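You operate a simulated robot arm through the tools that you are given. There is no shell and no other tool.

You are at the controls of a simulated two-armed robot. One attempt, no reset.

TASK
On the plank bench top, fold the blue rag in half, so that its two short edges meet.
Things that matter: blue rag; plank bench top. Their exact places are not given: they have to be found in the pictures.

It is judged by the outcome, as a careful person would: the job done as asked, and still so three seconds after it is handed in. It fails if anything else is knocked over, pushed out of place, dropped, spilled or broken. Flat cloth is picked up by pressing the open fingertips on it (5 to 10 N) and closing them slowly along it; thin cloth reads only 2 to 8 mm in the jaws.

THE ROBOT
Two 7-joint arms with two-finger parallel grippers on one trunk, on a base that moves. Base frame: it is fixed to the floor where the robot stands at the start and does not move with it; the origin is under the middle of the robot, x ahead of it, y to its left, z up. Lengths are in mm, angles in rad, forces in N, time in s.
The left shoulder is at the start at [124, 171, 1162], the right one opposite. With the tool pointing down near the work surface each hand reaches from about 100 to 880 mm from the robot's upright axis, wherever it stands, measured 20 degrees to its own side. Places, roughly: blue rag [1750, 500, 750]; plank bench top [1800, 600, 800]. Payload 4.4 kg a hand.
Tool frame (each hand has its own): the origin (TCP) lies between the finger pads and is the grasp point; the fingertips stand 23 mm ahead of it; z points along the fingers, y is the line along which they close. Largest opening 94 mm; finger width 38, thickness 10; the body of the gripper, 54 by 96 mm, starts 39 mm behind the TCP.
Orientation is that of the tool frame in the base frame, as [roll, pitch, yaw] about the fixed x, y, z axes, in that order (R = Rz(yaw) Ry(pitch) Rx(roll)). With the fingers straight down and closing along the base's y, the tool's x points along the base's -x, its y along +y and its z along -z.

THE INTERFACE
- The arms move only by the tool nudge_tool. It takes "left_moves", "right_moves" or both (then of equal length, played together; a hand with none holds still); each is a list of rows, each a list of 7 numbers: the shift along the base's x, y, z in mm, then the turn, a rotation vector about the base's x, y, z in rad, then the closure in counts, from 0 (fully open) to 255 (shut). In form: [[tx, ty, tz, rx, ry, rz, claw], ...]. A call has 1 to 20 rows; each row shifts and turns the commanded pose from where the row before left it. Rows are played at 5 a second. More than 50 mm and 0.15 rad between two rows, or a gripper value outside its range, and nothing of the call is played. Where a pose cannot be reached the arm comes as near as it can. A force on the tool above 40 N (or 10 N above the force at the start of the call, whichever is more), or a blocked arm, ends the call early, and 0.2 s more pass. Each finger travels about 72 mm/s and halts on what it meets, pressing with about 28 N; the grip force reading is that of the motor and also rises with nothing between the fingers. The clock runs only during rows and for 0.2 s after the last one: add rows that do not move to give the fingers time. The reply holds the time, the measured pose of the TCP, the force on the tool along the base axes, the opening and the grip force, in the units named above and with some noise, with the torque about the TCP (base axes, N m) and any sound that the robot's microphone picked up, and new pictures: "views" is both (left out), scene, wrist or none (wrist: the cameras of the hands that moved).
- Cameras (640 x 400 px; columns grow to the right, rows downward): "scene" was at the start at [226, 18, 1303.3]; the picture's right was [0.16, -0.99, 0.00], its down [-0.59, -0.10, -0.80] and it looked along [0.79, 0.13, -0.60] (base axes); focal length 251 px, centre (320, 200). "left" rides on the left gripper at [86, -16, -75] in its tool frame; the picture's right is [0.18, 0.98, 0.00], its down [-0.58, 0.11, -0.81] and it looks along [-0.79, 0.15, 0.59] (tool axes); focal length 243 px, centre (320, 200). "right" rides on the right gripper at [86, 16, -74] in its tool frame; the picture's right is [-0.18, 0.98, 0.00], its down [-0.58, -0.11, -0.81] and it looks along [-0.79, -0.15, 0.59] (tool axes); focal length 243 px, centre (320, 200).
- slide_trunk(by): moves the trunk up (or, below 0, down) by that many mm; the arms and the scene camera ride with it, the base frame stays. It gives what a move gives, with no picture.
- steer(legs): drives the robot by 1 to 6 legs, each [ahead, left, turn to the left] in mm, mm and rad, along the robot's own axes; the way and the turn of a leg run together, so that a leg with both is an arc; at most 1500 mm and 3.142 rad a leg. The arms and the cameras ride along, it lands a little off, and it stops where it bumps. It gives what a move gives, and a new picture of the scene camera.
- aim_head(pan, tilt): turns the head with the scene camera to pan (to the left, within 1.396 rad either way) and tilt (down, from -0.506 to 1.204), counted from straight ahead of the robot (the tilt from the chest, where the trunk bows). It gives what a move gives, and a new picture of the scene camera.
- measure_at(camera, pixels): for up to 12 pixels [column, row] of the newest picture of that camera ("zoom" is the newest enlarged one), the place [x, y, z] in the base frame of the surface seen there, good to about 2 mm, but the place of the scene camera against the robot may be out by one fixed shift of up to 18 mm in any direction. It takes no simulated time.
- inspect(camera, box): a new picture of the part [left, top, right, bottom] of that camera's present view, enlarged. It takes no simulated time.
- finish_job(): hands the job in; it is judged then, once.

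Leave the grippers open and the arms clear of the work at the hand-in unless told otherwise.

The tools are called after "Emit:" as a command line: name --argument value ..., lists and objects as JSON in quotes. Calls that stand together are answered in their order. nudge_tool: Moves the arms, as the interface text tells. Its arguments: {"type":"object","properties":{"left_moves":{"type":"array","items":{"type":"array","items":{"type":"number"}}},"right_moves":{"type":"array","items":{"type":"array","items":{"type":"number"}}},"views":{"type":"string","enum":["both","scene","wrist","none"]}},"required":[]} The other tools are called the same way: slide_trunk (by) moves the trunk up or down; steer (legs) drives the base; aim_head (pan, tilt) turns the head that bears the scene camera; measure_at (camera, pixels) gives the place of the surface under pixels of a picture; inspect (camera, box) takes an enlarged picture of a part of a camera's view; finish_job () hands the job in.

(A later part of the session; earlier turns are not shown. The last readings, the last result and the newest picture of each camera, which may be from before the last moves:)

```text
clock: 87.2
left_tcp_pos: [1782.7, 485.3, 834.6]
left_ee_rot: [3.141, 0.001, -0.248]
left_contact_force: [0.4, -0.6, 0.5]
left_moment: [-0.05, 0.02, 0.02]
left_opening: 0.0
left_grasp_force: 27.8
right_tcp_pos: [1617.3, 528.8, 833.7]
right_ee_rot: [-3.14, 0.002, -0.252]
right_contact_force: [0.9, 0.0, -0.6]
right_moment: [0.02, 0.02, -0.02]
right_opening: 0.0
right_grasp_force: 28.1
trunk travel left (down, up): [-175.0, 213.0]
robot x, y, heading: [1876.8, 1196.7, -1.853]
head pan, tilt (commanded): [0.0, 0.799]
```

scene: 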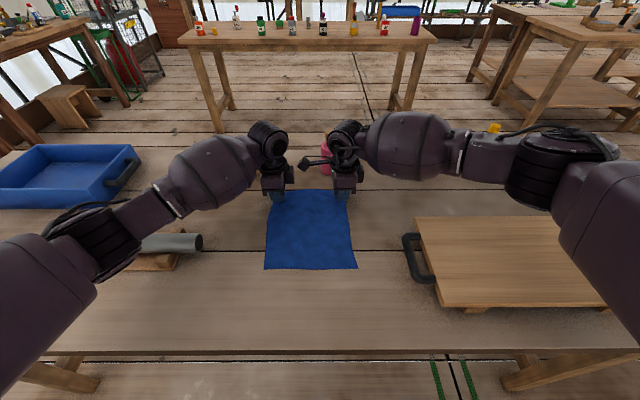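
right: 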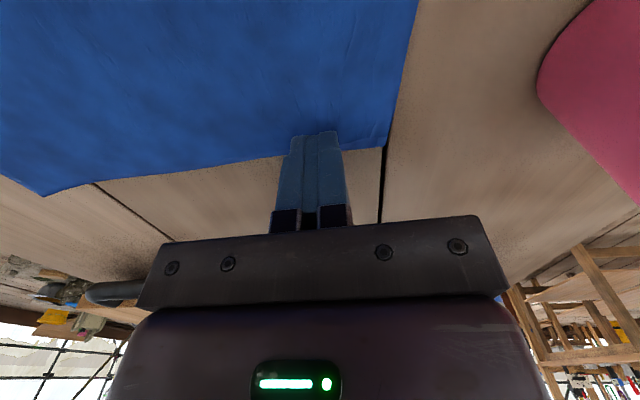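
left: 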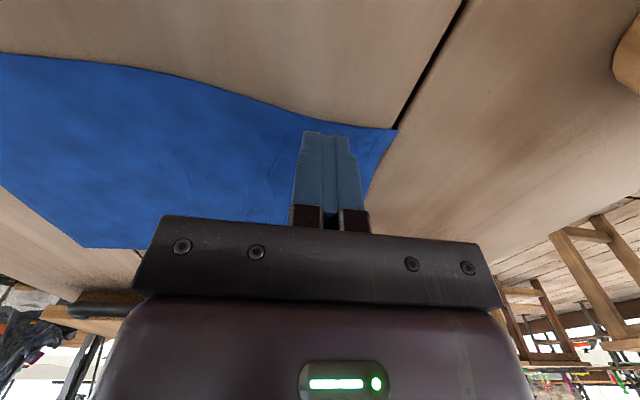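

Nothing was held; the cloth was just squeezed in-plane and relaxed. Buckling should be easier right at the free edge with jaws closing along the short edge, from a wider opening. I'll lift 60 mm, turn both hands back so the jaws close along the edge AB, and open to ~60 mm.

Emit:
nudge_tool --left_moves '[[0, 0, 20, 0, 0, 0, 255], [0, 0, 20, 0, 0, 0, 220], [0, 0, 20, 0, 0, 0, 150], [0, 0, 0, 0, 0, 0.143, 92], [0, 0, 0, 0, 0, 0.143, 92], [0, 0, 0, 0, 0, 0.143, 92], [0, 0, 0, 0, 0, 0.143, 92], [0, 0, 0, 0, 0, 0.143, 92], [0, 0, 0, 0, 0, 0.143, 92], [0, 0, 0, 0, 0, 0.143, 92], [0, 0, 0, 0, 0, 0.143, 92], [0, 0, 0, 0, 0, 0.143, 92], [0, 0, 0, 0, 0, 0.143, 92], [0, 0, 0, 0, 0, 0.143, 92], [0, 0, 0, 0, 0, 0, 92]]' --right_moves '[[0, 0, 20, 0, 0, 0, 255], [0, 0, 20, 0, 0, 0, 220], [0, 0, 20, 0, 0, 0, 150], [0, 0, 0, 0, 0, 0.1433, 92], [0, 0, 0, 0, 0, 0.1433, 92], [0, 0, 0, 0, 0, 0.1433, 92], [0, 0, 0, 0, 0, 0.1433, 92], [0, 0, 0, 0, 0, 0.1433, 92], [0, 0, 0, 0, 0, 0.1433, 92], [0, 0, 0, 0, 0, 0.1433, 92], [0, 0, 0, 0, 0, 0.1433, 92], [0, 0, 0, 0, 0, 0.1433, 92], [0, 0, 0, 0, 0, 0.1433, 92], [0, 0, 0, 0, 0, 0.1433, 92], [0, 0, 0, 0, 0, 0, 92]]' --views "both"

```text
clock: 90.4
left_tcp_pos: [1781.5, 485.2, 895.3]
left_ee_rot: [-3.141, 0.0, 1.327]
left_contact_force: [-0.9, -0.7, 0.5]
left_moment: [0.03, -0.01, -0.02]
left_opening: 59.9
left_grasp_force: 0.1
right_tcp_pos: [1617.9, 529.3, 893.7]
right_ee_rot: [-3.139, -0.001, 1.327]
right_contact_force: [0.2, 0.6, 0.1]
right_moment: [0.01, 0.01, 0.02]
right_opening: 60.3
right_grasp_force: 0.0
trunk travel left (down, up): [-175.0, 213.0]
robot x, y, heading: [1874.9, 1196.0, -1.851]
head pan, tilt (commanded): [0.0, 0.799]
```

scene: 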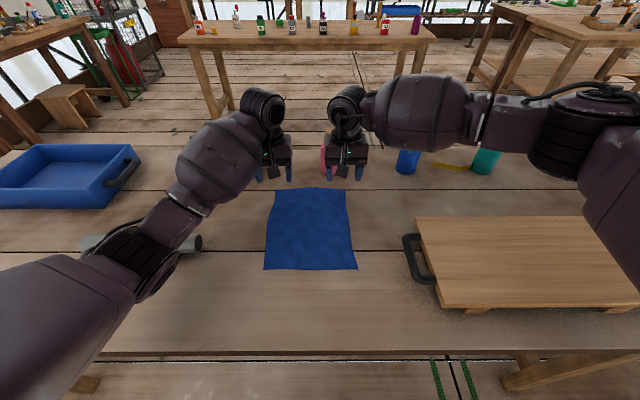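
right: 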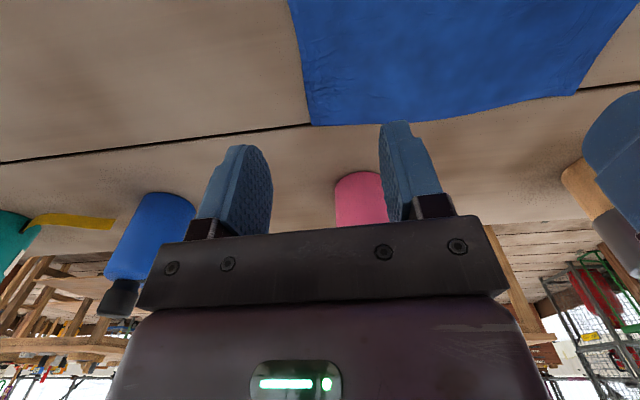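
left: 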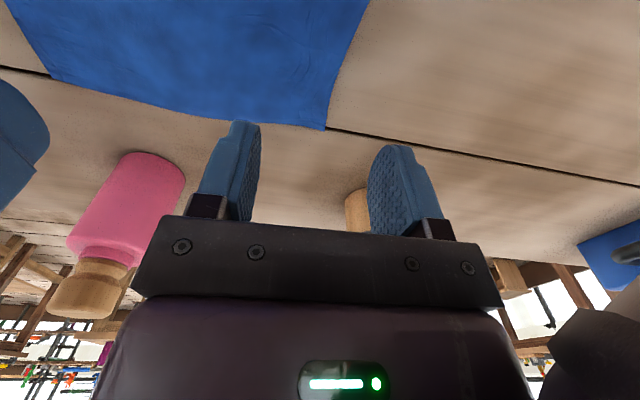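

Now both wrist cams see edge AB well: right cam B at (312,124), A at (577,94); left cam A at (324,128), B at (52,78). I'll measure.

Emit:
measure_at --camera "right" --pixels '[[313, 122], [340, 123], [400, 118], [460, 110], [520, 102], [575, 93], [306, 80], [298, 30], [445, 130], [380, 190]]'

Emit:
measure_at --camera "left" --pixels '[[323, 126], [290, 122], [240, 117], [180, 106], [120, 92], [55, 77], [335, 80], [360, 20]]'

```text
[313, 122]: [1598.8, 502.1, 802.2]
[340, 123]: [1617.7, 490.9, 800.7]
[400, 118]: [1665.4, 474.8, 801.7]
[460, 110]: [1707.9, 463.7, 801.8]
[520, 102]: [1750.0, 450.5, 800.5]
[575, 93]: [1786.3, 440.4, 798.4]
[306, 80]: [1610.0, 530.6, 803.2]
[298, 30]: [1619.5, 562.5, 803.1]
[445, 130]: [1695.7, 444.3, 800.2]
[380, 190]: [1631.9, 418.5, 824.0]
```

```text
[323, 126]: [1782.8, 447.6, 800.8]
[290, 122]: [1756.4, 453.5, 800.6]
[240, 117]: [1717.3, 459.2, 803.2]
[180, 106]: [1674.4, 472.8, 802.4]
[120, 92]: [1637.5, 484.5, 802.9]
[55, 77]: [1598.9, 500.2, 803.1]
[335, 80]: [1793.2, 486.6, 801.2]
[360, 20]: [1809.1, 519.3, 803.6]
```

Edge AB: B≈(1597,498) to A≈(1785,444). New grasp: jaws closing along the edge, 38 mm in from each side, fingertips ~8–10 mm inside the edge. I'll move there and descend to just above contact.

Emit:
nudge_tool --left_moves '[[-15.4, -11.5, 0, 0, 0, 0, 92], [-15.4, -11.5, 0, 0, 0, 0, 92], [0, 0, -20, 0, 0, 0, 92], [0, 0, -20, 0, 0, 0, 92], [0, 0, -20, 0, 0, 0, 92], [0, 0, -5, 0, 0, 0, 92], [0, 0, 0, 0, 0, 0, 92]]' --right_moves '[[8.9, -17.0, 0, 0, 0, 0, 92], [8.9, -17.1, 0, 0, 0, 0, 92], [0, 0, -20, 0, 0, 0, 92], [0, 0, -20, 0, 0, 0, 92], [0, 0, -20, 0, 0, 0, 92], [0, 0, -4, 0, 0, 0, 92], [0, 0, 0, 0, 0, 0, 92]]' --views "both"

```text
clock: 92.0
left_tcp_pos: [1750.0, 462.4, 830.7]
left_ee_rot: [-3.14, -0.001, 1.325]
left_contact_force: [0.1, -0.2, -0.6]
left_moment: [0.01, -0.03, -0.01]
left_opening: 60.0
left_grasp_force: 0.0
right_tcp_pos: [1634.7, 494.5, 831.3]
right_ee_rot: [-3.137, 0.0, 1.325]
right_contact_force: [-0.3, -0.3, 0.0]
right_moment: [0.0, 0.0, 0.03]
right_opening: 60.2
right_grasp_force: 0.2
trunk travel left (down, up): [-175.0, 213.0]
robot x, y, heading: [1871.5, 1195.0, -1.853]
head pan, tilt (commanded): [0.0, 0.799]
```

scene: 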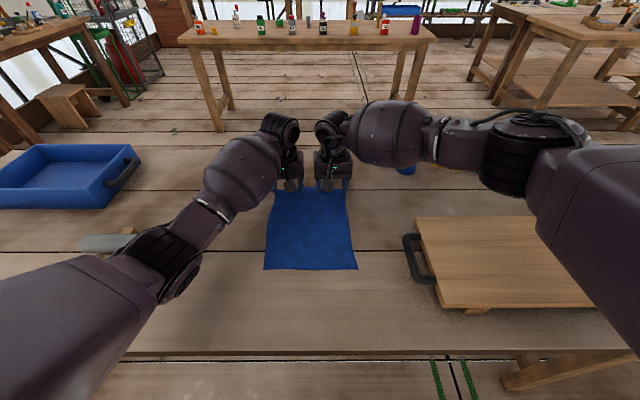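
right: 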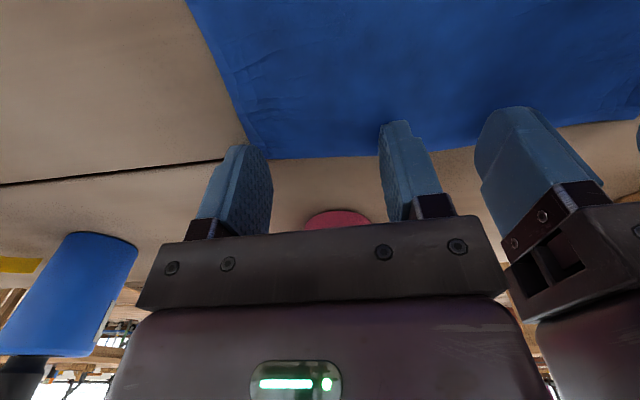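
left: 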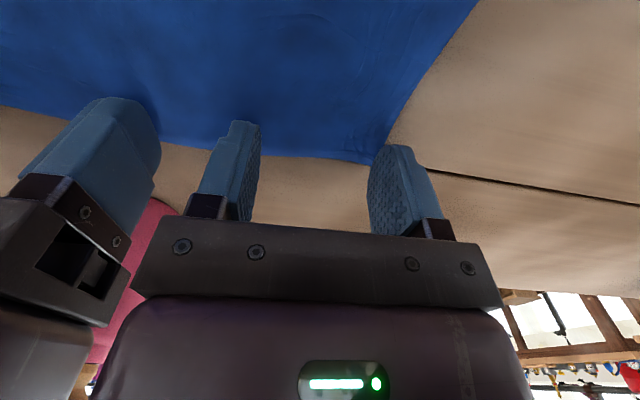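

Hands are clear of each other. The outer fingers sit right at the cloth's side edges, so I'll reduce the opening to ~50 mm to have them on cloth, and check positions against corners A and B.

Emit:
nudge_tool --left_moves '[[0, 0, 0, 0, 0, 0, 119], [0, 0, 0, 0, 0, 0, 119]]' --right_moves '[[0, 0, 0, 0, 0, 0, 119], [0, 0, 0, 0, 0, 0, 119]]' --views "wrist"

Emit:
inspect --camera "left" --box '[180, 80, 460, 255]'

Emit:
inspect --camera "right" --box '[180, 80, 460, 255]'

Emit:
measure_at --camera "left" --pixels '[[373, 158], [340, 157], [300, 153], [280, 150]]'

Emit:
measure_at --camera "right" --pixels '[[300, 157], [340, 156], [370, 153], [240, 140], [245, 120]]'

```text
clock: 92.6
left_tcp_pos: [1751.2, 462.4, 830.7]
left_ee_rot: [3.141, -0.002, 1.325]
left_contact_force: [0.6, 0.3, 0.1]
left_moment: [0.0, 0.01, 0.01]
left_opening: 50.2
left_grasp_force: 0.1
right_tcp_pos: [1634.4, 494.8, 831.3]
right_ee_rot: [-3.139, 0.001, 1.325]
right_contact_force: [0.3, 0.0, -0.5]
right_moment: [-0.01, 0.02, 0.0]
right_opening: 50.0
right_grasp_force: 0.0
trunk travel left (down, up): [-175.0, 213.0]
robot x, y, heading: [1871.6, 1191.2, -1.855]
head pan, tilt (commanded): [0.0, 0.799]
```

right: 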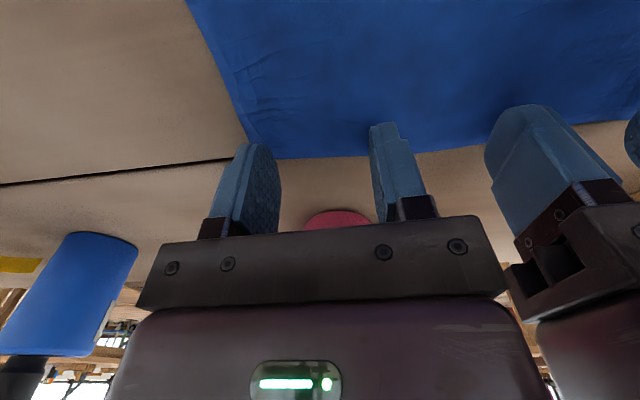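
left: 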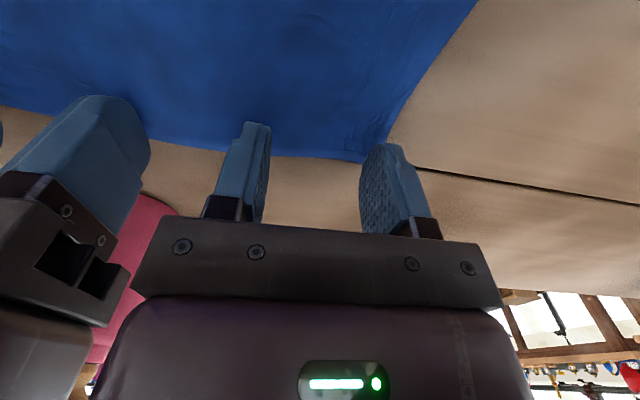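

```text
2.29 times, centred on (320, 168) of left
```

zoom: 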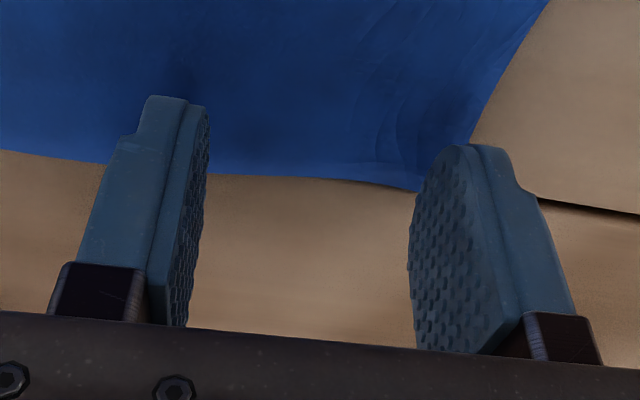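

```text
2.29 times, centred on (320, 168) of right
```

zoom: 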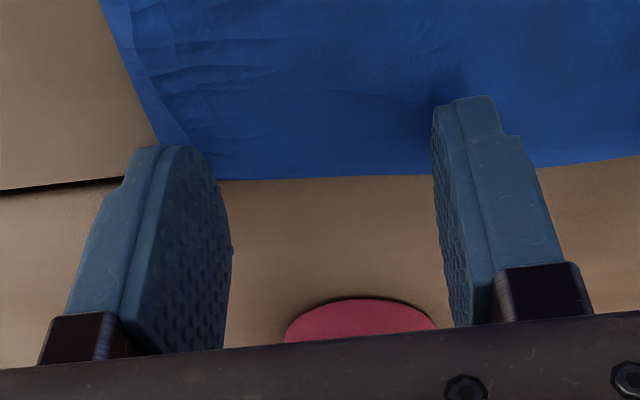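

```text
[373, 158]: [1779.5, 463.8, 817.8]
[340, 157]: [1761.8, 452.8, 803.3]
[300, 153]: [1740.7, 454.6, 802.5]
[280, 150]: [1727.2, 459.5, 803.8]
```

```text
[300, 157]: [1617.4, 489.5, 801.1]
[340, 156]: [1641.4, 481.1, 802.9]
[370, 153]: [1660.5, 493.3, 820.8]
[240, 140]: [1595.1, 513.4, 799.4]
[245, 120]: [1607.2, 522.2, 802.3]
```

Positions look right: both fingers over the cloth's edge strip. I'll lower to contact and press.

Emit:
nudge_tool --left_moves '[[0, 0, -3, 0, 0, 0, 119], [0, 0, -2, 0, 0, 0, 119], [0, 0, -1.2, 0, 0, 0, 119], [0, 0, 0, 0, 0, 0, 119]]' --right_moves '[[0, 0, -3, 0, 0, 0, 119], [0, 0, -2, 0, 0, 0, 119], [0, 0, -1.2, 0, 0, 0, 119], [0, 0, 0, 0, 0, 0, 119]]' --views "none"

Emit:
nudge_tool --left_moves '[[0, 0, -0.8, 0, 0, 0, 119], [0, 0, 0, 0, 0, 0, 119]]' --right_moves '[[0, 0, -0.8, 0, 0, 0, 119], [0, 0, 0, 0, 0, 0, 119]]' --views "none"

```text
clock: 93.6
left_tcp_pos: [1750.1, 462.2, 825.1]
left_ee_rot: [3.141, 0.001, 1.325]
left_contact_force: [-0.1, 0.6, 4.2]
left_moment: [0.04, -0.02, -0.01]
left_opening: 49.9
left_grasp_force: 0.0
right_tcp_pos: [1634.6, 496.0, 825.4]
right_ee_rot: [-3.14, 0.003, 1.325]
right_contact_force: [-0.2, 0.5, -0.1]
right_moment: [0.02, 0.01, -0.01]
right_opening: 50.5
right_grasp_force: 0.0
trunk travel left (down, up): [-175.0, 213.0]
robot x, y, heading: [1873.5, 1194.0, -1.856]
head pan, tilt (commanded): [0.0, 0.799]
```

```text
clock: 94.2
left_tcp_pos: [1750.8, 463.2, 824.9]
left_ee_rot: [3.142, 0.001, 1.325]
left_contact_force: [0.9, -1.1, 9.4]
left_moment: [0.09, -0.07, 0.01]
left_opening: 50.3
left_grasp_force: 0.0
right_tcp_pos: [1635.1, 494.8, 824.4]
right_ee_rot: [-3.139, 0.002, 1.325]
right_contact_force: [-0.6, 0.3, 1.9]
right_moment: [0.01, -0.04, 0.0]
right_opening: 50.1
right_grasp_force: 0.2
trunk travel left (down, up): [-175.0, 213.0]
robot x, y, heading: [1872.6, 1193.7, -1.856]
head pan, tilt (commanded): [0.0, 0.799]
```

Emit:
nudge_tool --right_moves '[[0, 0, -1.2, 0, 0, 0, 119], [0, 0, 0, 0, 0, 0, 119]]' --views "none"

Emit:
nudge_tool --left_moves '[[0, 0, 0, 0, 0, 0, 123], [0, 0, 0, 0, 0, 0, 127], [0, 0, 0, 0, 0, 0, 131], [0, 0, 0, 0, 0, 0, 135], [0, 0, 0, 0, 0, 0, 139], [0, 0, 0, 0, 0, 0, 143], [0, 0, 0, 0, 0, 0, 147], [0, 0, 0, 0, 0, 0, 151], [0, 0, 0, 0, 0, 0, 155], [0, 0, 0, 0, 0, 0, 159], [0, 0, 0, 0, 0, 0, 163], [0, 0, 0, 0, 0, 0, 167], [0, 0, 0, 0, 0, 0, 171], [0, 0, 0, 0, 0, 0, 175], [0, 0, 0, 0, 0, 0, 179], [0, 0, 0, 0, 0, 0, 183], [0, 0, 0, 0, 0, 0, 187], [0, 0, 0, 0, 0, 0, 191]]' --right_moves '[[0, 0, 0, 0, 0, 0, 123], [0, 0, 0, 0, 0, 0, 127], [0, 0, 0, 0, 0, 0, 131], [0, 0, 0, 0, 0, 0, 135], [0, 0, 0, 0, 0, 0, 139], [0, 0, 0, 0, 0, 0, 143], [0, 0, 0, 0, 0, 0, 147], [0, 0, 0, 0, 0, 0, 151], [0, 0, 0, 0, 0, 0, 155], [0, 0, 0, 0, 0, 0, 159], [0, 0, 0, 0, 0, 0, 163], [0, 0, 0, 0, 0, 0, 167], [0, 0, 0, 0, 0, 0, 171], [0, 0, 0, 0, 0, 0, 175], [0, 0, 0, 0, 0, 0, 179], [0, 0, 0, 0, 0, 0, 183], [0, 0, 0, 0, 0, 0, 187], [0, 0, 0, 0, 0, 0, 191]]' --views "wrist"

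```text
clock: 94.8
left_tcp_pos: [1750.6, 462.9, 824.5]
left_ee_rot: [3.141, 0.001, 1.325]
left_contact_force: [0.4, -2.5, 9.8]
left_moment: [0.01, -0.04, 0.0]
left_opening: 50.0
left_grasp_force: 0.0
right_tcp_pos: [1634.2, 494.8, 824.8]
right_ee_rot: [3.141, 0.003, 1.326]
right_contact_force: [0.7, 0.4, 6.4]
right_moment: [0.04, -0.16, 0.04]
right_opening: 50.0
right_grasp_force: 0.1
trunk travel left (down, up): [-175.0, 213.0]
robot x, y, heading: [1873.6, 1194.6, -1.858]
head pan, tilt (commanded): [0.0, 0.799]
```

```text
clock: 98.6
left_tcp_pos: [1751.2, 463.8, 825.1]
left_ee_rot: [3.141, 0.002, 1.324]
left_contact_force: [-1.1, 0.3, 12.5]
left_moment: [0.15, 0.08, 0.02]
left_opening: 24.2
left_grasp_force: 0.8
right_tcp_pos: [1634.9, 496.3, 824.4]
right_ee_rot: [-3.14, 0.004, 1.324]
right_contact_force: [0.7, -0.5, 11.3]
right_moment: [0.13, -0.06, -0.01]
right_opening: 23.1
right_grasp_force: 0.0
trunk travel left (down, up): [-175.0, 213.0]
robot x, y, heading: [1873.5, 1194.3, -1.855]
head pan, tilt (commanded): [0.0, 0.799]
```

right: 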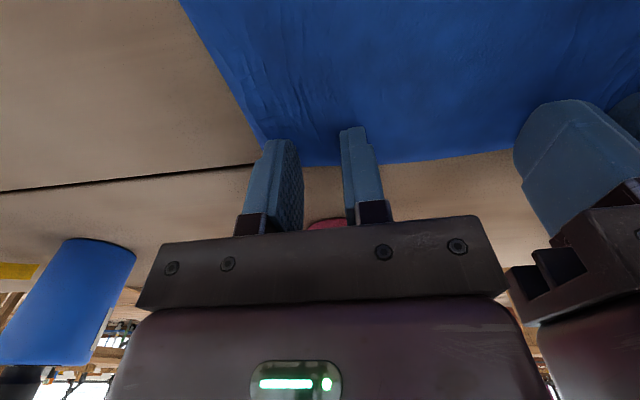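
left: 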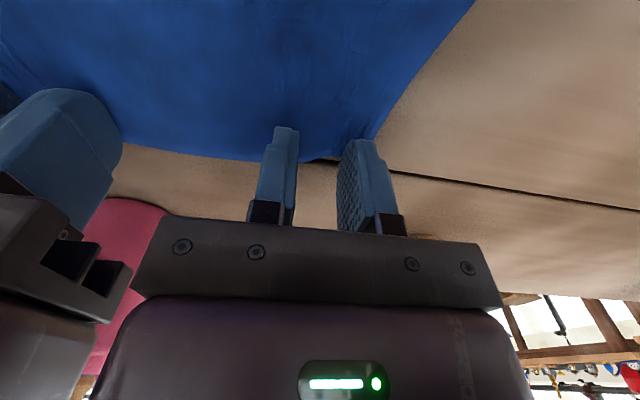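

Emit:
inspect --camera "left" --box '[220, 90, 430, 220]'

Emit:
inspect --camera "right" --box '[220, 90, 430, 220]'

```text
3.05 times, centred on (325, 155) of left
```

zoom: 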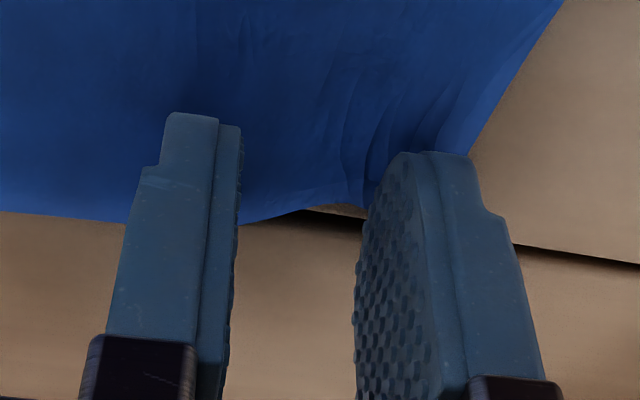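

```text
3.05 times, centred on (325, 155) of right
```

zoom: 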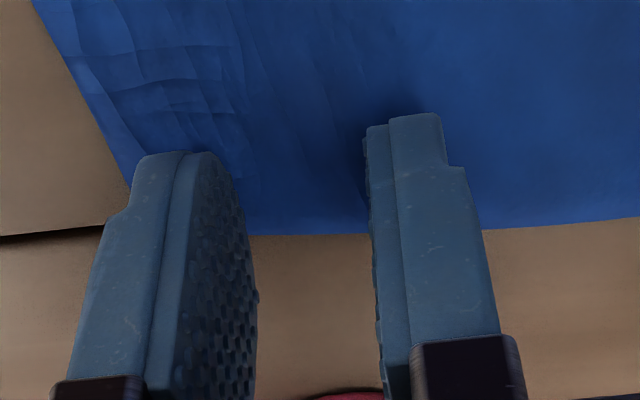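

The left shows the edge beginning to lift between fingers. Continue closing slowly.

Emit:
nudge_tool --left_moves '[[0, 0, 0, 0, 0, 0, 195], [0, 0, 0, 0, 0, 0, 199], [0, 0, 0, 0, 0, 0, 203], [0, 0, 0, 0, 0, 0, 207], [0, 0, 0, 0, 0, 0, 211], [0, 0, 0, 0, 0, 0, 215], [0, 0, 0, 0, 0, 0, 219], [0, 0, 0, 0, 0, 0, 223], [0, 0, 0, 0, 0, 0, 227], [0, 0, 0, 0, 0, 0, 231], [0, 0, 0, 0, 0, 0, 235]]' --right_moves '[[0, 0, 0, 0, 0, 0, 195], [0, 0, 0, 0, 0, 0, 199], [0, 0, 0, 0, 0, 0, 203], [0, 0, 0, 0, 0, 0, 207], [0, 0, 0, 0, 0, 0, 211], [0, 0, 0, 0, 0, 0, 215], [0, 0, 0, 0, 0, 0, 219], [0, 0, 0, 0, 0, 0, 223], [0, 0, 0, 0, 0, 0, 227], [0, 0, 0, 0, 0, 0, 231], [0, 0, 0, 0, 0, 0, 235]]' --views "wrist"

Emit:
inspect --camera "left" --box '[220, 90, 430, 220]'

Emit:
inspect --camera "right" --box '[220, 90, 430, 220]'

```text
clock: 101.0
left_tcp_pos: [1751.4, 464.2, 825.0]
left_ee_rot: [-3.141, 0.001, 1.325]
left_contact_force: [-1.1, 0.8, 10.8]
left_moment: [0.12, 0.01, 0.0]
left_opening: 8.1
left_grasp_force: 1.2
right_tcp_pos: [1634.7, 494.6, 825.5]
right_ee_rot: [-3.141, 0.004, 1.324]
right_contact_force: [0.1, -1.0, 13.3]
right_moment: [0.13, -0.06, -0.01]
right_opening: 7.1
right_grasp_force: 0.0
trunk travel left (down, up): [-175.0, 213.0]
robot x, y, heading: [1875.8, 1193.4, -1.849]
head pan, tilt (commanded): [0.0, 0.799]
```

right: 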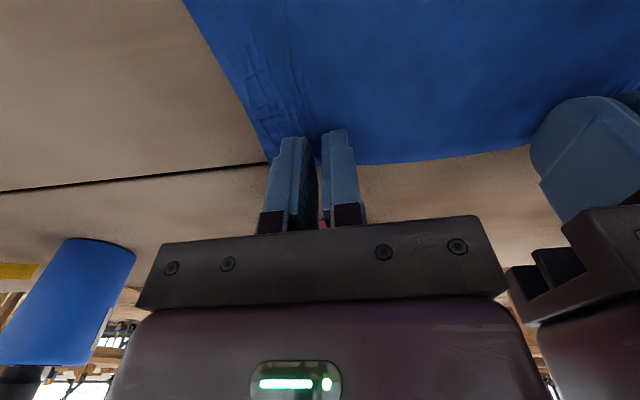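
left: 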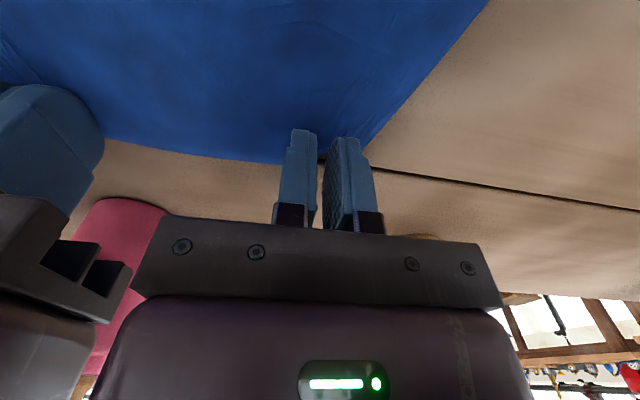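

```text
3.05 times, centred on (325, 155) of left
```

zoom: 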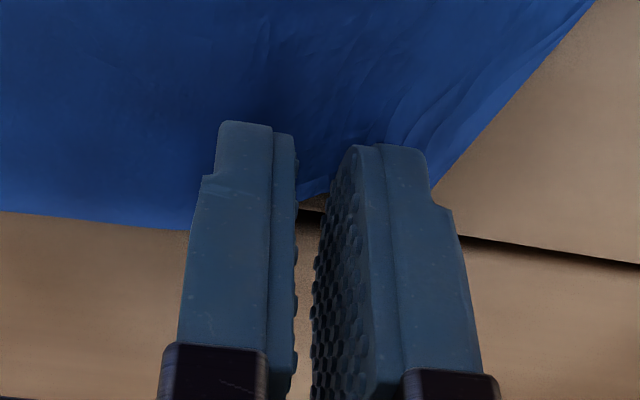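

```text
3.05 times, centred on (325, 155) of right
```

zoom: 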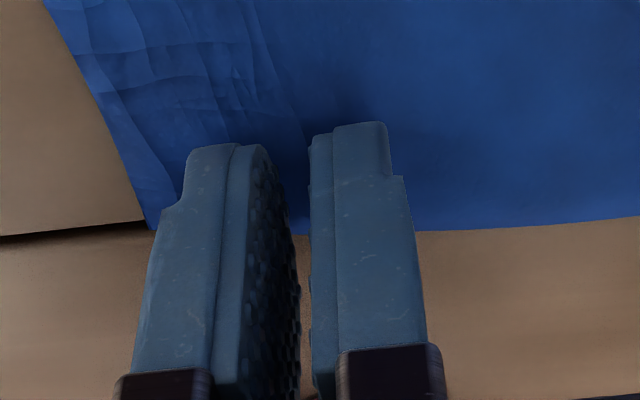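

Emit:
nudge_tool --left_moves '[[0, 0, 0, 0, 0, 0, 239], [0, 0, 0, 0, 0, 0, 243], [0, 0, 0, 0, 0, 0, 247], [0, 0, 0, 0, 0, 0, 251], [0, 0, 0, 0, 0, 0, 255], [0, 0, 0, 0, 0, 0, 255]]' --right_moves '[[0, 0, 0, 0, 0, 0, 239], [0, 0, 0, 0, 0, 0, 243], [0, 0, 0, 0, 0, 0, 247], [0, 0, 0, 0, 0, 0, 251], [0, 0, 0, 0, 0, 0, 255], [0, 0, 0, 0, 0, 0, 255]]' --views "wrist"

Emit:
inspect --camera "left" --box '[220, 90, 430, 220]'

Emit:
inspect --camera "right" --box '[220, 90, 430, 220]'

```text
clock: 102.4
left_tcp_pos: [1751.1, 464.3, 824.7]
left_ee_rot: [3.141, 0.002, 1.326]
left_contact_force: [-1.9, 0.5, 10.3]
left_moment: [0.16, 0.01, 0.02]
left_opening: 0.2
left_grasp_force: 27.6
right_tcp_pos: [1635.9, 495.2, 825.0]
right_ee_rot: [-3.141, 0.004, 1.324]
right_contact_force: [1.8, -0.8, 13.3]
right_moment: [0.11, -0.05, 0.0]
right_opening: 0.0
right_grasp_force: 27.7
trunk travel left (down, up): [-175.0, 213.0]
robot x, y, heading: [1870.8, 1195.0, -1.854]
head pan, tilt (commanded): [0.0, 0.799]
```

right: 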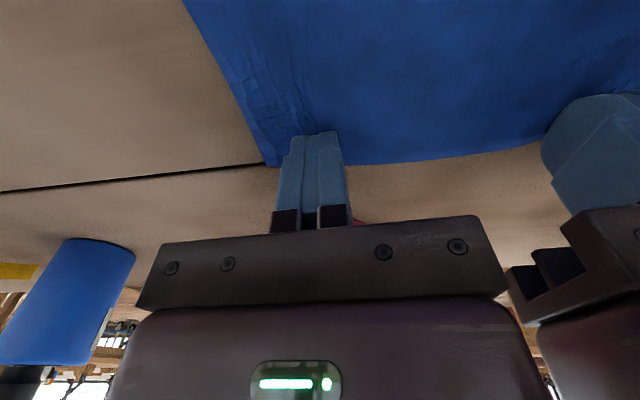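
left: 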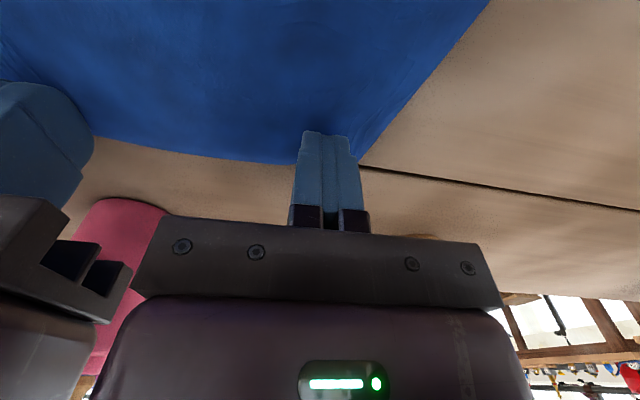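

```text
3.05 times, centred on (325, 155) of left
```

zoom: 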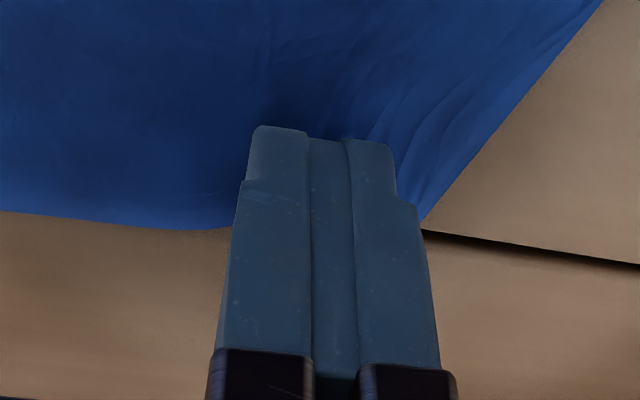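

```text
3.05 times, centred on (325, 155) of right
```

zoom: 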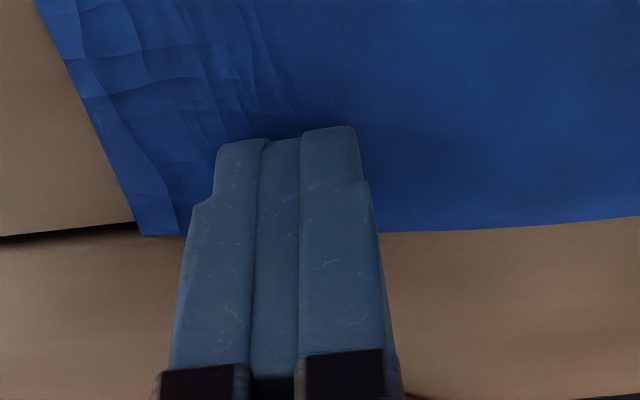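

Left reads 0.2 mm, right 0.0. I'll lift 15 mm to test whether either caught any cloth.

Emit:
nudge_tool --left_moves '[[0, 0, 3, 0, 0, 0, 255], [0, 0, 5, 0, 0, 0, 255], [0, 0, 7, 0, 0, 0, 255], [0, 0, 0, 0, 0, 0, 255]]' --right_moves '[[0, 0, 3, 0, 0, 0, 255], [0, 0, 5, 0, 0, 0, 255], [0, 0, 7, 0, 0, 0, 255], [0, 0, 0, 0, 0, 0, 255]]' --views "wrist"

```text
clock: 103.4
left_tcp_pos: [1750.6, 463.6, 836.9]
left_ee_rot: [-3.141, -0.001, 1.325]
left_contact_force: [-0.2, 0.4, -0.8]
left_moment: [-0.03, -0.01, -0.04]
left_opening: 0.0
left_grasp_force: 27.8
right_tcp_pos: [1635.4, 495.6, 835.6]
right_ee_rot: [-3.139, -0.001, 1.325]
right_contact_force: [-0.7, 0.6, 0.4]
right_moment: [-0.04, -0.06, 0.04]
right_opening: 0.1
right_grasp_force: 28.0
trunk travel left (down, up): [-175.0, 213.0]
robot x, y, heading: [1870.2, 1198.2, -1.859]
head pan, tilt (commanded): [0.0, 0.799]
```

right: 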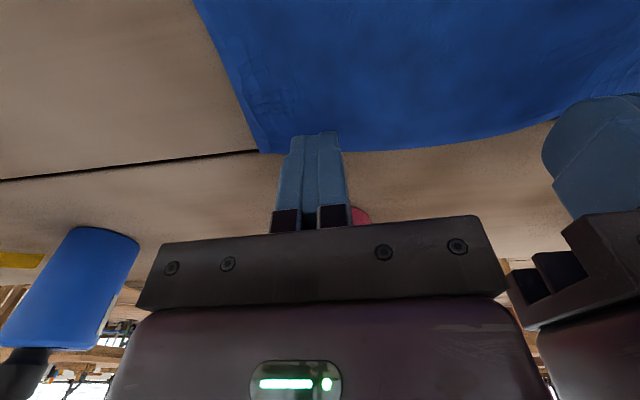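
left: 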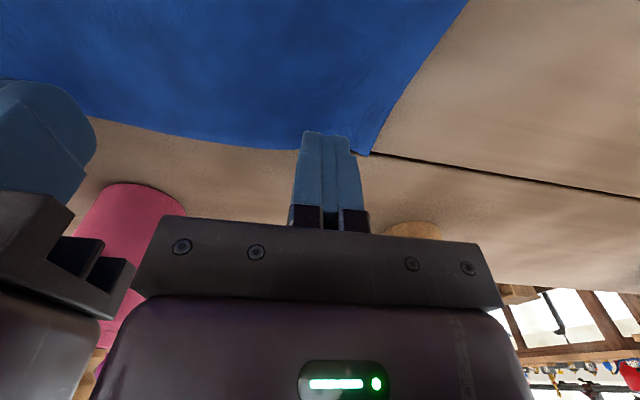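

No cloth was caught. From the measured moments, the load was mostly on one finger – AB now lies over the gap between two planks, so support there is poor. Edge CD lies mid-plank, so I'll go there instead. Raise, open, and move both hands back over edge CD.

Emit:
nudge_tool --left_moves '[[0, 0, 20, 0, 0, 0, 220], [0, 0, 40, 0, 0, 0, 119], [9.3, 37.7, 0, 0, 0, 0, 119], [9.3, 37.7, 0, 0, 0, 0, 119], [9.3, 37.7, 0, 0, 0, 0, 119], [9.3, 37.7, 0, 0, 0, 0, 119], [9.3, 37.7, 0, 0, 0, 0, 119], [9.3, 37.7, 0, 0, 0, 0, 119], [0, 0, 0, 0, 0, 0, 119]]' --right_moves '[[0, 0, 20, 0, 0, 0, 220], [0, 0, 40, 0, 0, 0, 119], [9.0, 37.4, 0, 0, 0, 0, 119], [9.0, 37.4, 0, 0, 0, 0, 119], [9.0, 37.4, 0, 0, 0, 0, 119], [9.0, 37.4, 0, 0, 0, 0, 119], [9.0, 37.4, 0, 0, 0, 0, 119], [9.0, 37.4, 0, 0, 0, 0, 119], [0, 0, 0, 0, 0, 0, 119]]' --views "both"

```text
clock: 105.4
left_tcp_pos: [1807.5, 688.2, 896.8]
left_ee_rot: [-3.14, 0.0, 1.326]
left_contact_force: [-0.6, 0.9, -0.1]
left_moment: [-0.01, 0.0, 0.01]
left_opening: 49.9
left_grasp_force: 0.0
right_tcp_pos: [1688.0, 718.3, 895.9]
right_ee_rot: [-3.138, -0.001, 1.324]
right_contact_force: [0.1, 0.0, 0.1]
right_moment: [-0.02, -0.01, 0.02]
right_opening: 50.1
right_grasp_force: 0.1
trunk travel left (down, up): [-175.0, 213.0]
robot x, y, heading: [1870.3, 1193.1, -1.853]
head pan, tilt (commanded): [0.0, 0.799]
```

scene: 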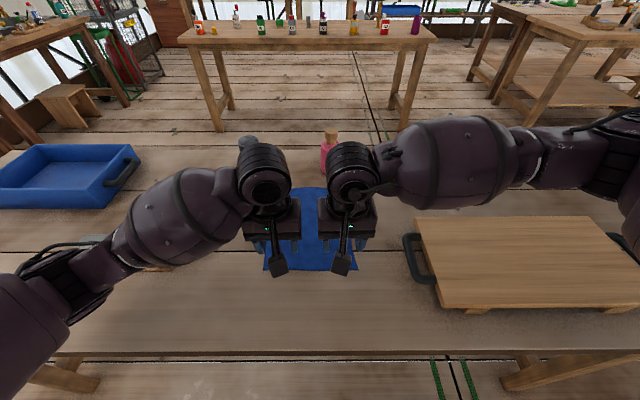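
right: 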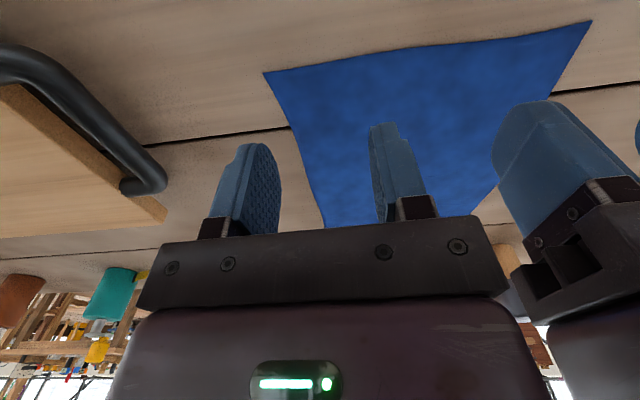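
left: 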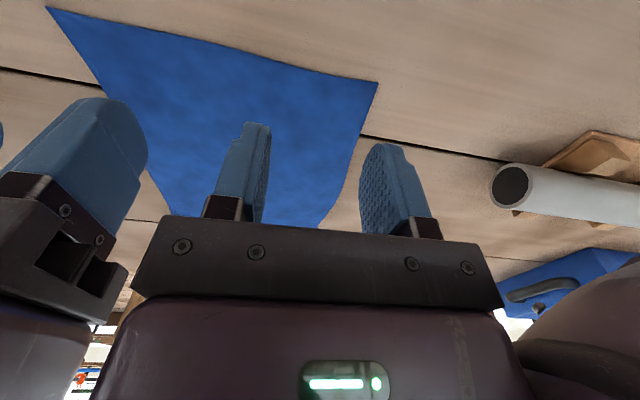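

The rag lies flat again. I'll measure the CD edge: right cam C at (266,74), D at (589,22); left cam D at (375,84), C at (49,10).

Emit:
measure_at --camera "right" --pixels '[[266, 74], [330, 64], [400, 52], [460, 43], [530, 34], [588, 24], [295, 128], [320, 195], [360, 150]]'

Emit:
measure_at --camera "left" --pixels '[[375, 85], [300, 70], [230, 52], [160, 33], [100, 20], [50, 10], [355, 140], [325, 215], [200, 100]]'

```text
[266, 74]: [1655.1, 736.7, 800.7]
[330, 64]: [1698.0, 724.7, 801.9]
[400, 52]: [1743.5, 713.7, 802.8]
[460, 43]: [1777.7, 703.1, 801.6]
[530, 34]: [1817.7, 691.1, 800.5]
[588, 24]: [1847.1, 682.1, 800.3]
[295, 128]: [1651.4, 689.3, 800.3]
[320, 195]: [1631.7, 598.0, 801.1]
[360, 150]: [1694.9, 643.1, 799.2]
```

```text
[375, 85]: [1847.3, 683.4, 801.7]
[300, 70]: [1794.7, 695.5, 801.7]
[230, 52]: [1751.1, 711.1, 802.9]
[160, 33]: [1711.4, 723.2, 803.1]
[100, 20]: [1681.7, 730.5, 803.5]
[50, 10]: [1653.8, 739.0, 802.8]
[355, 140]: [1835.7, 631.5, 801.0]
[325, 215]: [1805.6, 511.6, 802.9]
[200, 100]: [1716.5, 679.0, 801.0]
```

CD runs from C≈(1653,739) to D≈(1849,683); the plank gap is ~50 mm further in, so the edge strip is well supported. I'll set jaws to 60 mm, 42 mm in from each side, ~10 mm inside CD, and descend to near contact.

Emit:
nudge_tool --left_moves '[[-1.6, -3.3, 0, 0, 0, 0, 92], [0, 0, -20, 0, 0, 0, 92], [0, 0, -20, 0, 0, 0, 92], [0, 0, -20, 0, 0, 0, 92], [0, 0, -8, 0, 0, 0, 92], [0, 0, -2, 0, 0, 0, 92], [0, 0, 0, 0, 0, 0, 92]]' --right_moves '[[2.7, -0.4, 0, 0, 0, 0, 92], [0, 0, -20, 0, 0, 0, 92], [0, 0, -20, 0, 0, 0, 92], [0, 0, -20, 0, 0, 0, 92], [0, 0, -8, 0, 0, 0, 92], [0, 0, -2, 0, 0, 0, 92], [0, 0, 0, 0, 0, 0, 92]]' --views "wrist"

```text
clock: 107.0
left_tcp_pos: [1805.6, 685.3, 827.0]
left_ee_rot: [-3.141, 0.002, 1.324]
left_contact_force: [0.1, 0.6, -0.5]
left_moment: [-0.03, 0.0, -0.01]
left_opening: 60.1
left_grasp_force: 0.0
right_tcp_pos: [1691.2, 718.6, 826.4]
right_ee_rot: [-3.14, 0.0, 1.325]
right_contact_force: [0.2, 0.2, -0.3]
right_moment: [0.0, 0.0, -0.01]
right_opening: 60.3
right_grasp_force: 0.1
trunk travel left (down, up): [-175.0, 213.0]
robot x, y, heading: [1870.1, 1188.7, -1.85]
head pan, tilt (commanded): [0.0, 0.799]
```

right: 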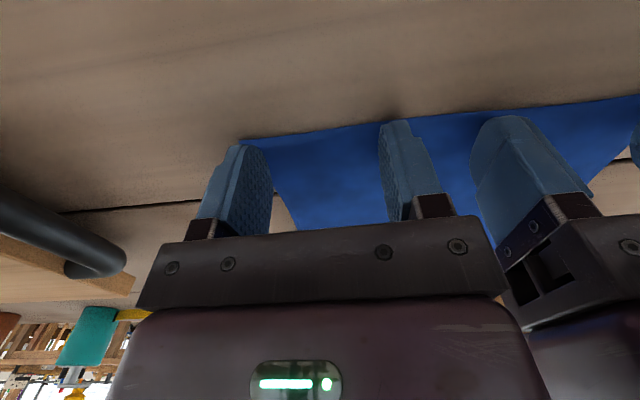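
left: 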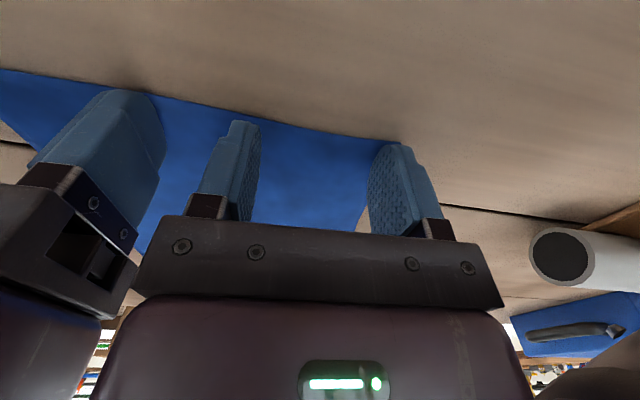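

Fingertips are at the edge strip near both corners. Lowering in ~1 mm steps to press.

Emit:
nudge_tool --left_moves '[[0, 0, -1, 0, 0, 0, 92], [0, 0, -1, 0, 0, 0, 92], [0, 0, -0.8, 0, 0, 0, 92], [0, 0, 0, 0, 0, 0, 92]]' --right_moves '[[0, 0, -1, 0, 0, 0, 92], [0, 0, -1, 0, 0, 0, 92], [0, 0, -0.5, 0, 0, 0, 92], [0, 0, 0, 0, 0, 0, 92]]' --views "none"

Emit:
nudge_tool --left_moves '[[0, 0, -0.5, 0, 0, 0, 92], [0, 0, 0, 0, 0, 0, 92]]' --right_moves '[[0, 0, -0.5, 0, 0, 0, 92], [0, 0, 0, 0, 0, 0, 92]]' --views "none"

```text
clock: 108.0
left_tcp_pos: [1804.5, 685.1, 826.9]
left_ee_rot: [3.142, -0.002, 1.323]
left_contact_force: [-0.1, 0.2, 0.1]
left_moment: [0.01, -0.02, -0.01]
left_opening: 60.1
left_grasp_force: 0.1
right_tcp_pos: [1692.5, 718.5, 824.6]
right_ee_rot: [3.142, 0.003, 1.326]
right_contact_force: [-0.9, 0.1, 3.7]
right_moment: [-0.02, -0.04, -0.05]
right_opening: 59.7
right_grasp_force: 0.0
trunk travel left (down, up): [-175.0, 213.0]
robot x, y, heading: [1871.0, 1194.8, -1.855]
head pan, tilt (commanded): [0.0, 0.799]
```

```text
clock: 108.6
left_tcp_pos: [1804.2, 685.8, 825.1]
left_ee_rot: [3.14, 0.003, 1.324]
left_contact_force: [-0.2, -0.7, 4.1]
left_moment: [0.0, 0.04, 0.01]
left_opening: 60.1
left_grasp_force: 0.2
right_tcp_pos: [1691.6, 718.6, 824.4]
right_ee_rot: [-3.141, 0.001, 1.322]
right_contact_force: [-1.7, -1.8, 6.4]
right_moment: [-0.03, -0.04, -0.01]
right_opening: 60.0
right_grasp_force: 0.0
trunk travel left (down, up): [-175.0, 213.0]
robot x, y, heading: [1873.6, 1192.7, -1.852]
head pan, tilt (commanded): [0.0, 0.799]
```

Forces are now balanced across fingers (offsets only ~7–9 mm). A touch more pressure, then close slowly.

Emit:
nudge_tool --left_moves '[[0, 0, -0.6, 0, 0, 0, 92], [0, 0, 0, 0, 0, 0, 92], [0, 0, 0, 0, 0, 0, 97], [0, 0, 0, 0, 0, 0, 102], [0, 0, 0, 0, 0, 0, 107], [0, 0, 0, 0, 0, 0, 112], [0, 0, 0, 0, 0, 0, 117], [0, 0, 0, 0, 0, 0, 122], [0, 0, 0, 0, 0, 0, 127], [0, 0, 0, 0, 0, 0, 132], [0, 0, 0, 0, 0, 0, 137], [0, 0, 0, 0, 0, 0, 142], [0, 0, 0, 0, 0, 0, 147], [0, 0, 0, 0, 0, 0, 152], [0, 0, 0, 0, 0, 0, 157], [0, 0, 0, 0, 0, 0, 162], [0, 0, 0, 0, 0, 0, 167], [0, 0, 0, 0, 0, 0, 172]]' --right_moves '[[0, 0, -0.3, 0, 0, 0, 92], [0, 0, 0, 0, 0, 0, 92], [0, 0, 0, 0, 0, 0, 97], [0, 0, 0, 0, 0, 0, 102], [0, 0, 0, 0, 0, 0, 107], [0, 0, 0, 0, 0, 0, 112], [0, 0, 0, 0, 0, 0, 117], [0, 0, 0, 0, 0, 0, 122], [0, 0, 0, 0, 0, 0, 127], [0, 0, 0, 0, 0, 0, 132], [0, 0, 0, 0, 0, 0, 137], [0, 0, 0, 0, 0, 0, 142], [0, 0, 0, 0, 0, 0, 147], [0, 0, 0, 0, 0, 0, 152], [0, 0, 0, 0, 0, 0, 157], [0, 0, 0, 0, 0, 0, 162], [0, 0, 0, 0, 0, 0, 167], [0, 0, 0, 0, 0, 0, 172]]' --views "wrist"

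Emit:
inspect --camera "left" --box '[200, 80, 440, 230]'

Emit:
inspect --camera "right" --box '[200, 80, 440, 230]'

```text
clock: 112.4
left_tcp_pos: [1806.1, 685.3, 824.4]
left_ee_rot: [-3.141, 0.002, 1.324]
left_contact_force: [0.7, -1.3, 19.4]
left_moment: [-0.08, 0.13, 0.01]
left_opening: 28.1
left_grasp_force: 0.1
right_tcp_pos: [1692.4, 720.3, 825.3]
right_ee_rot: [-3.137, 0.002, 1.326]
right_contact_force: [-0.3, 0.6, 3.8]
right_moment: [-0.04, -0.03, -0.01]
right_opening: 30.2
right_grasp_force: 0.3
trunk travel left (down, up): [-175.0, 213.0]
robot x, y, heading: [1874.9, 1194.2, -1.856]
head pan, tilt (commanded): [0.0, 0.799]
```

right: 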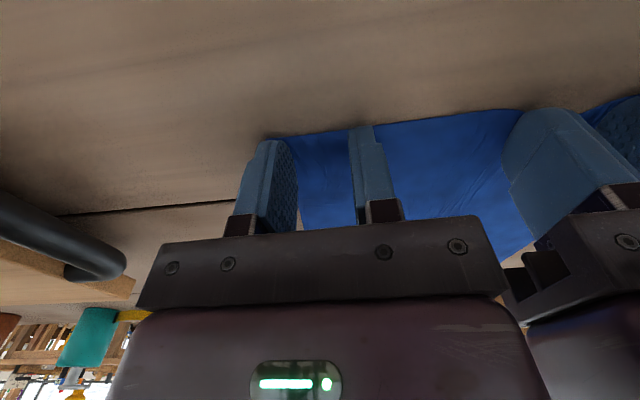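
left: 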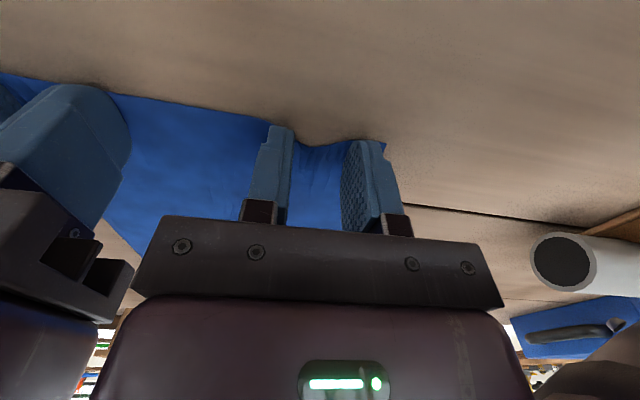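

```text
2.67 times, centred on (320, 155) of left
```

zoom: 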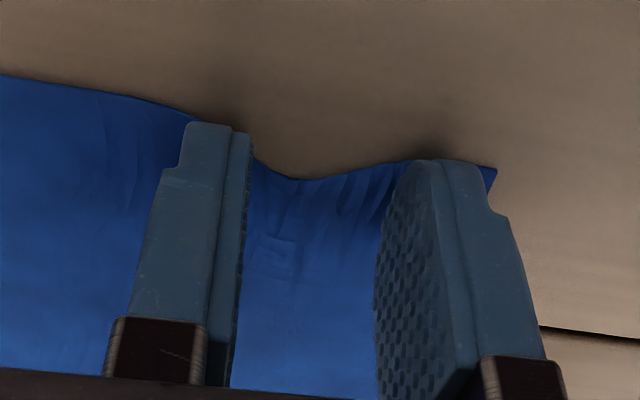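

```text
2.67 times, centred on (320, 155) of right
```

zoom: 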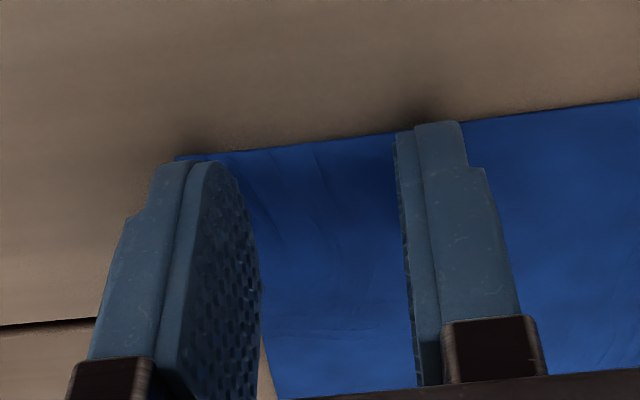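

The left hand (now 19 N) is visibly buckling the edge up between its fingers; the right has lost pressure (3.8 N). I'll press the right more and continue closing both slowly.

Emit:
nudge_tool --left_moves '[[0, 0, 0, 0, 0, 0, 177], [0, 0, 0, 0, 0, 0, 182], [0, 0, 0, 0, 0, 0, 187], [0, 0, 0, 0, 0, 0, 192], [0, 0, 0, 0, 0, 0, 197], [0, 0, 0, 0, 0, 0, 202], [0, 0, 0, 0, 0, 0, 207], [0, 0, 0, 0, 0, 0, 212], [0, 0, 0, 0, 0, 0, 217]]' --right_moves '[[0, 0, -1.5, 0, 0, 0, 172], [0, 0, 0, 0, 0, 0, 172], [0, 0, 0, 0, 0, 0, 177], [0, 0, 0, 0, 0, 0, 182], [0, 0, 0, 0, 0, 0, 187], [0, 0, 0, 0, 0, 0, 192], [0, 0, 0, 0, 0, 0, 197], [0, 0, 0, 0, 0, 0, 202], [0, 0, 0, 0, 0, 0, 207]]' --views "wrist"

Emit:
inspect --camera "left" --box '[200, 80, 440, 230]'

Emit:
inspect --camera "right" --box '[200, 80, 440, 230]'

```text
clock: 114.4
left_tcp_pos: [1806.4, 686.7, 824.6]
left_ee_rot: [3.141, 0.003, 1.324]
left_contact_force: [0.6, 0.8, 10.8]
left_moment: [-0.11, 0.01, 0.01]
left_opening: 14.7
left_grasp_force: 0.5
right_tcp_pos: [1691.9, 720.6, 824.6]
right_ee_rot: [-3.14, 0.004, 1.323]
right_contact_force: [-1.6, -0.5, 24.0]
right_moment: [-0.09, -0.14, -0.01]
right_opening: 15.9
right_grasp_force: 0.0
trunk travel left (down, up): [-175.0, 213.0]
robot x, y, heading: [1868.5, 1197.8, -1.857]
head pan, tilt (commanded): [0.0, 0.799]
```

right: 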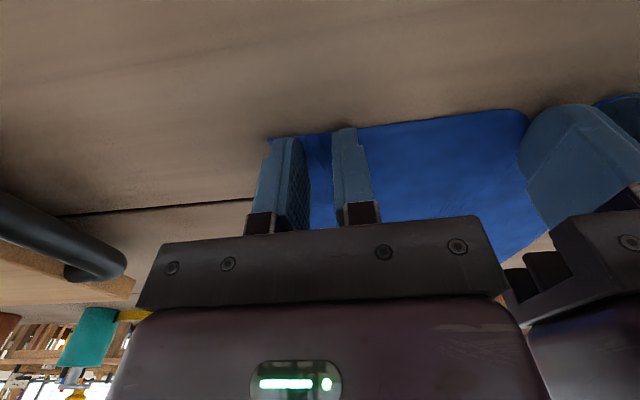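
left: 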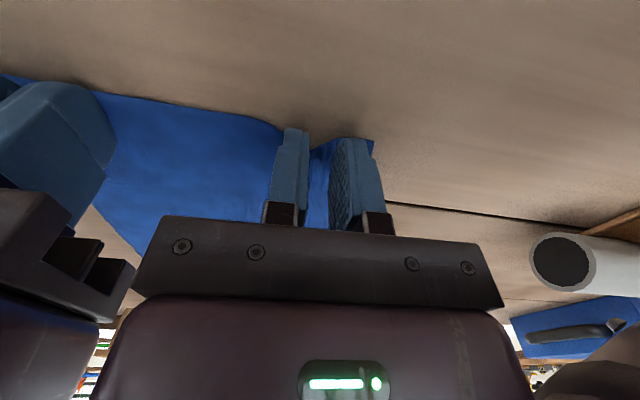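

```text
2.67 times, centred on (320, 155) of left
```

zoom: 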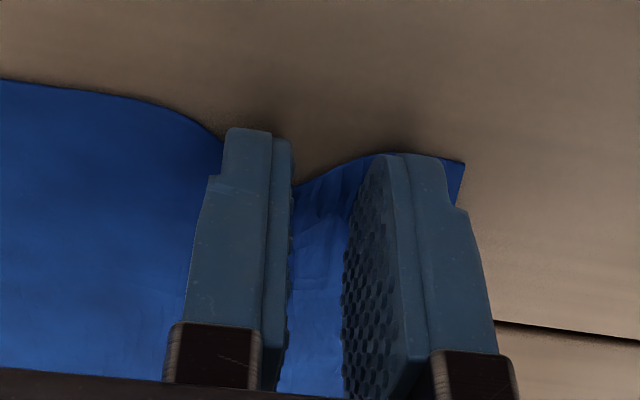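

```text
2.67 times, centred on (320, 155) of right
```

zoom: 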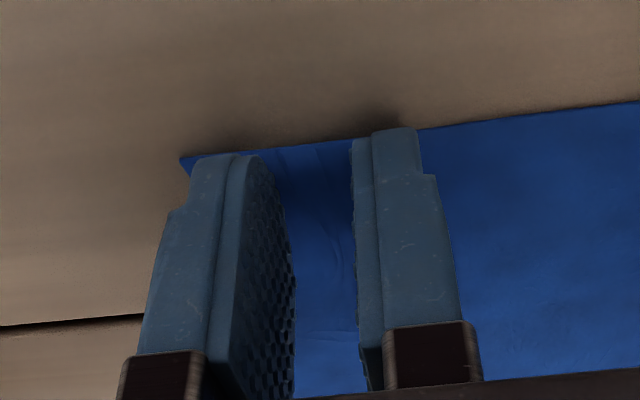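

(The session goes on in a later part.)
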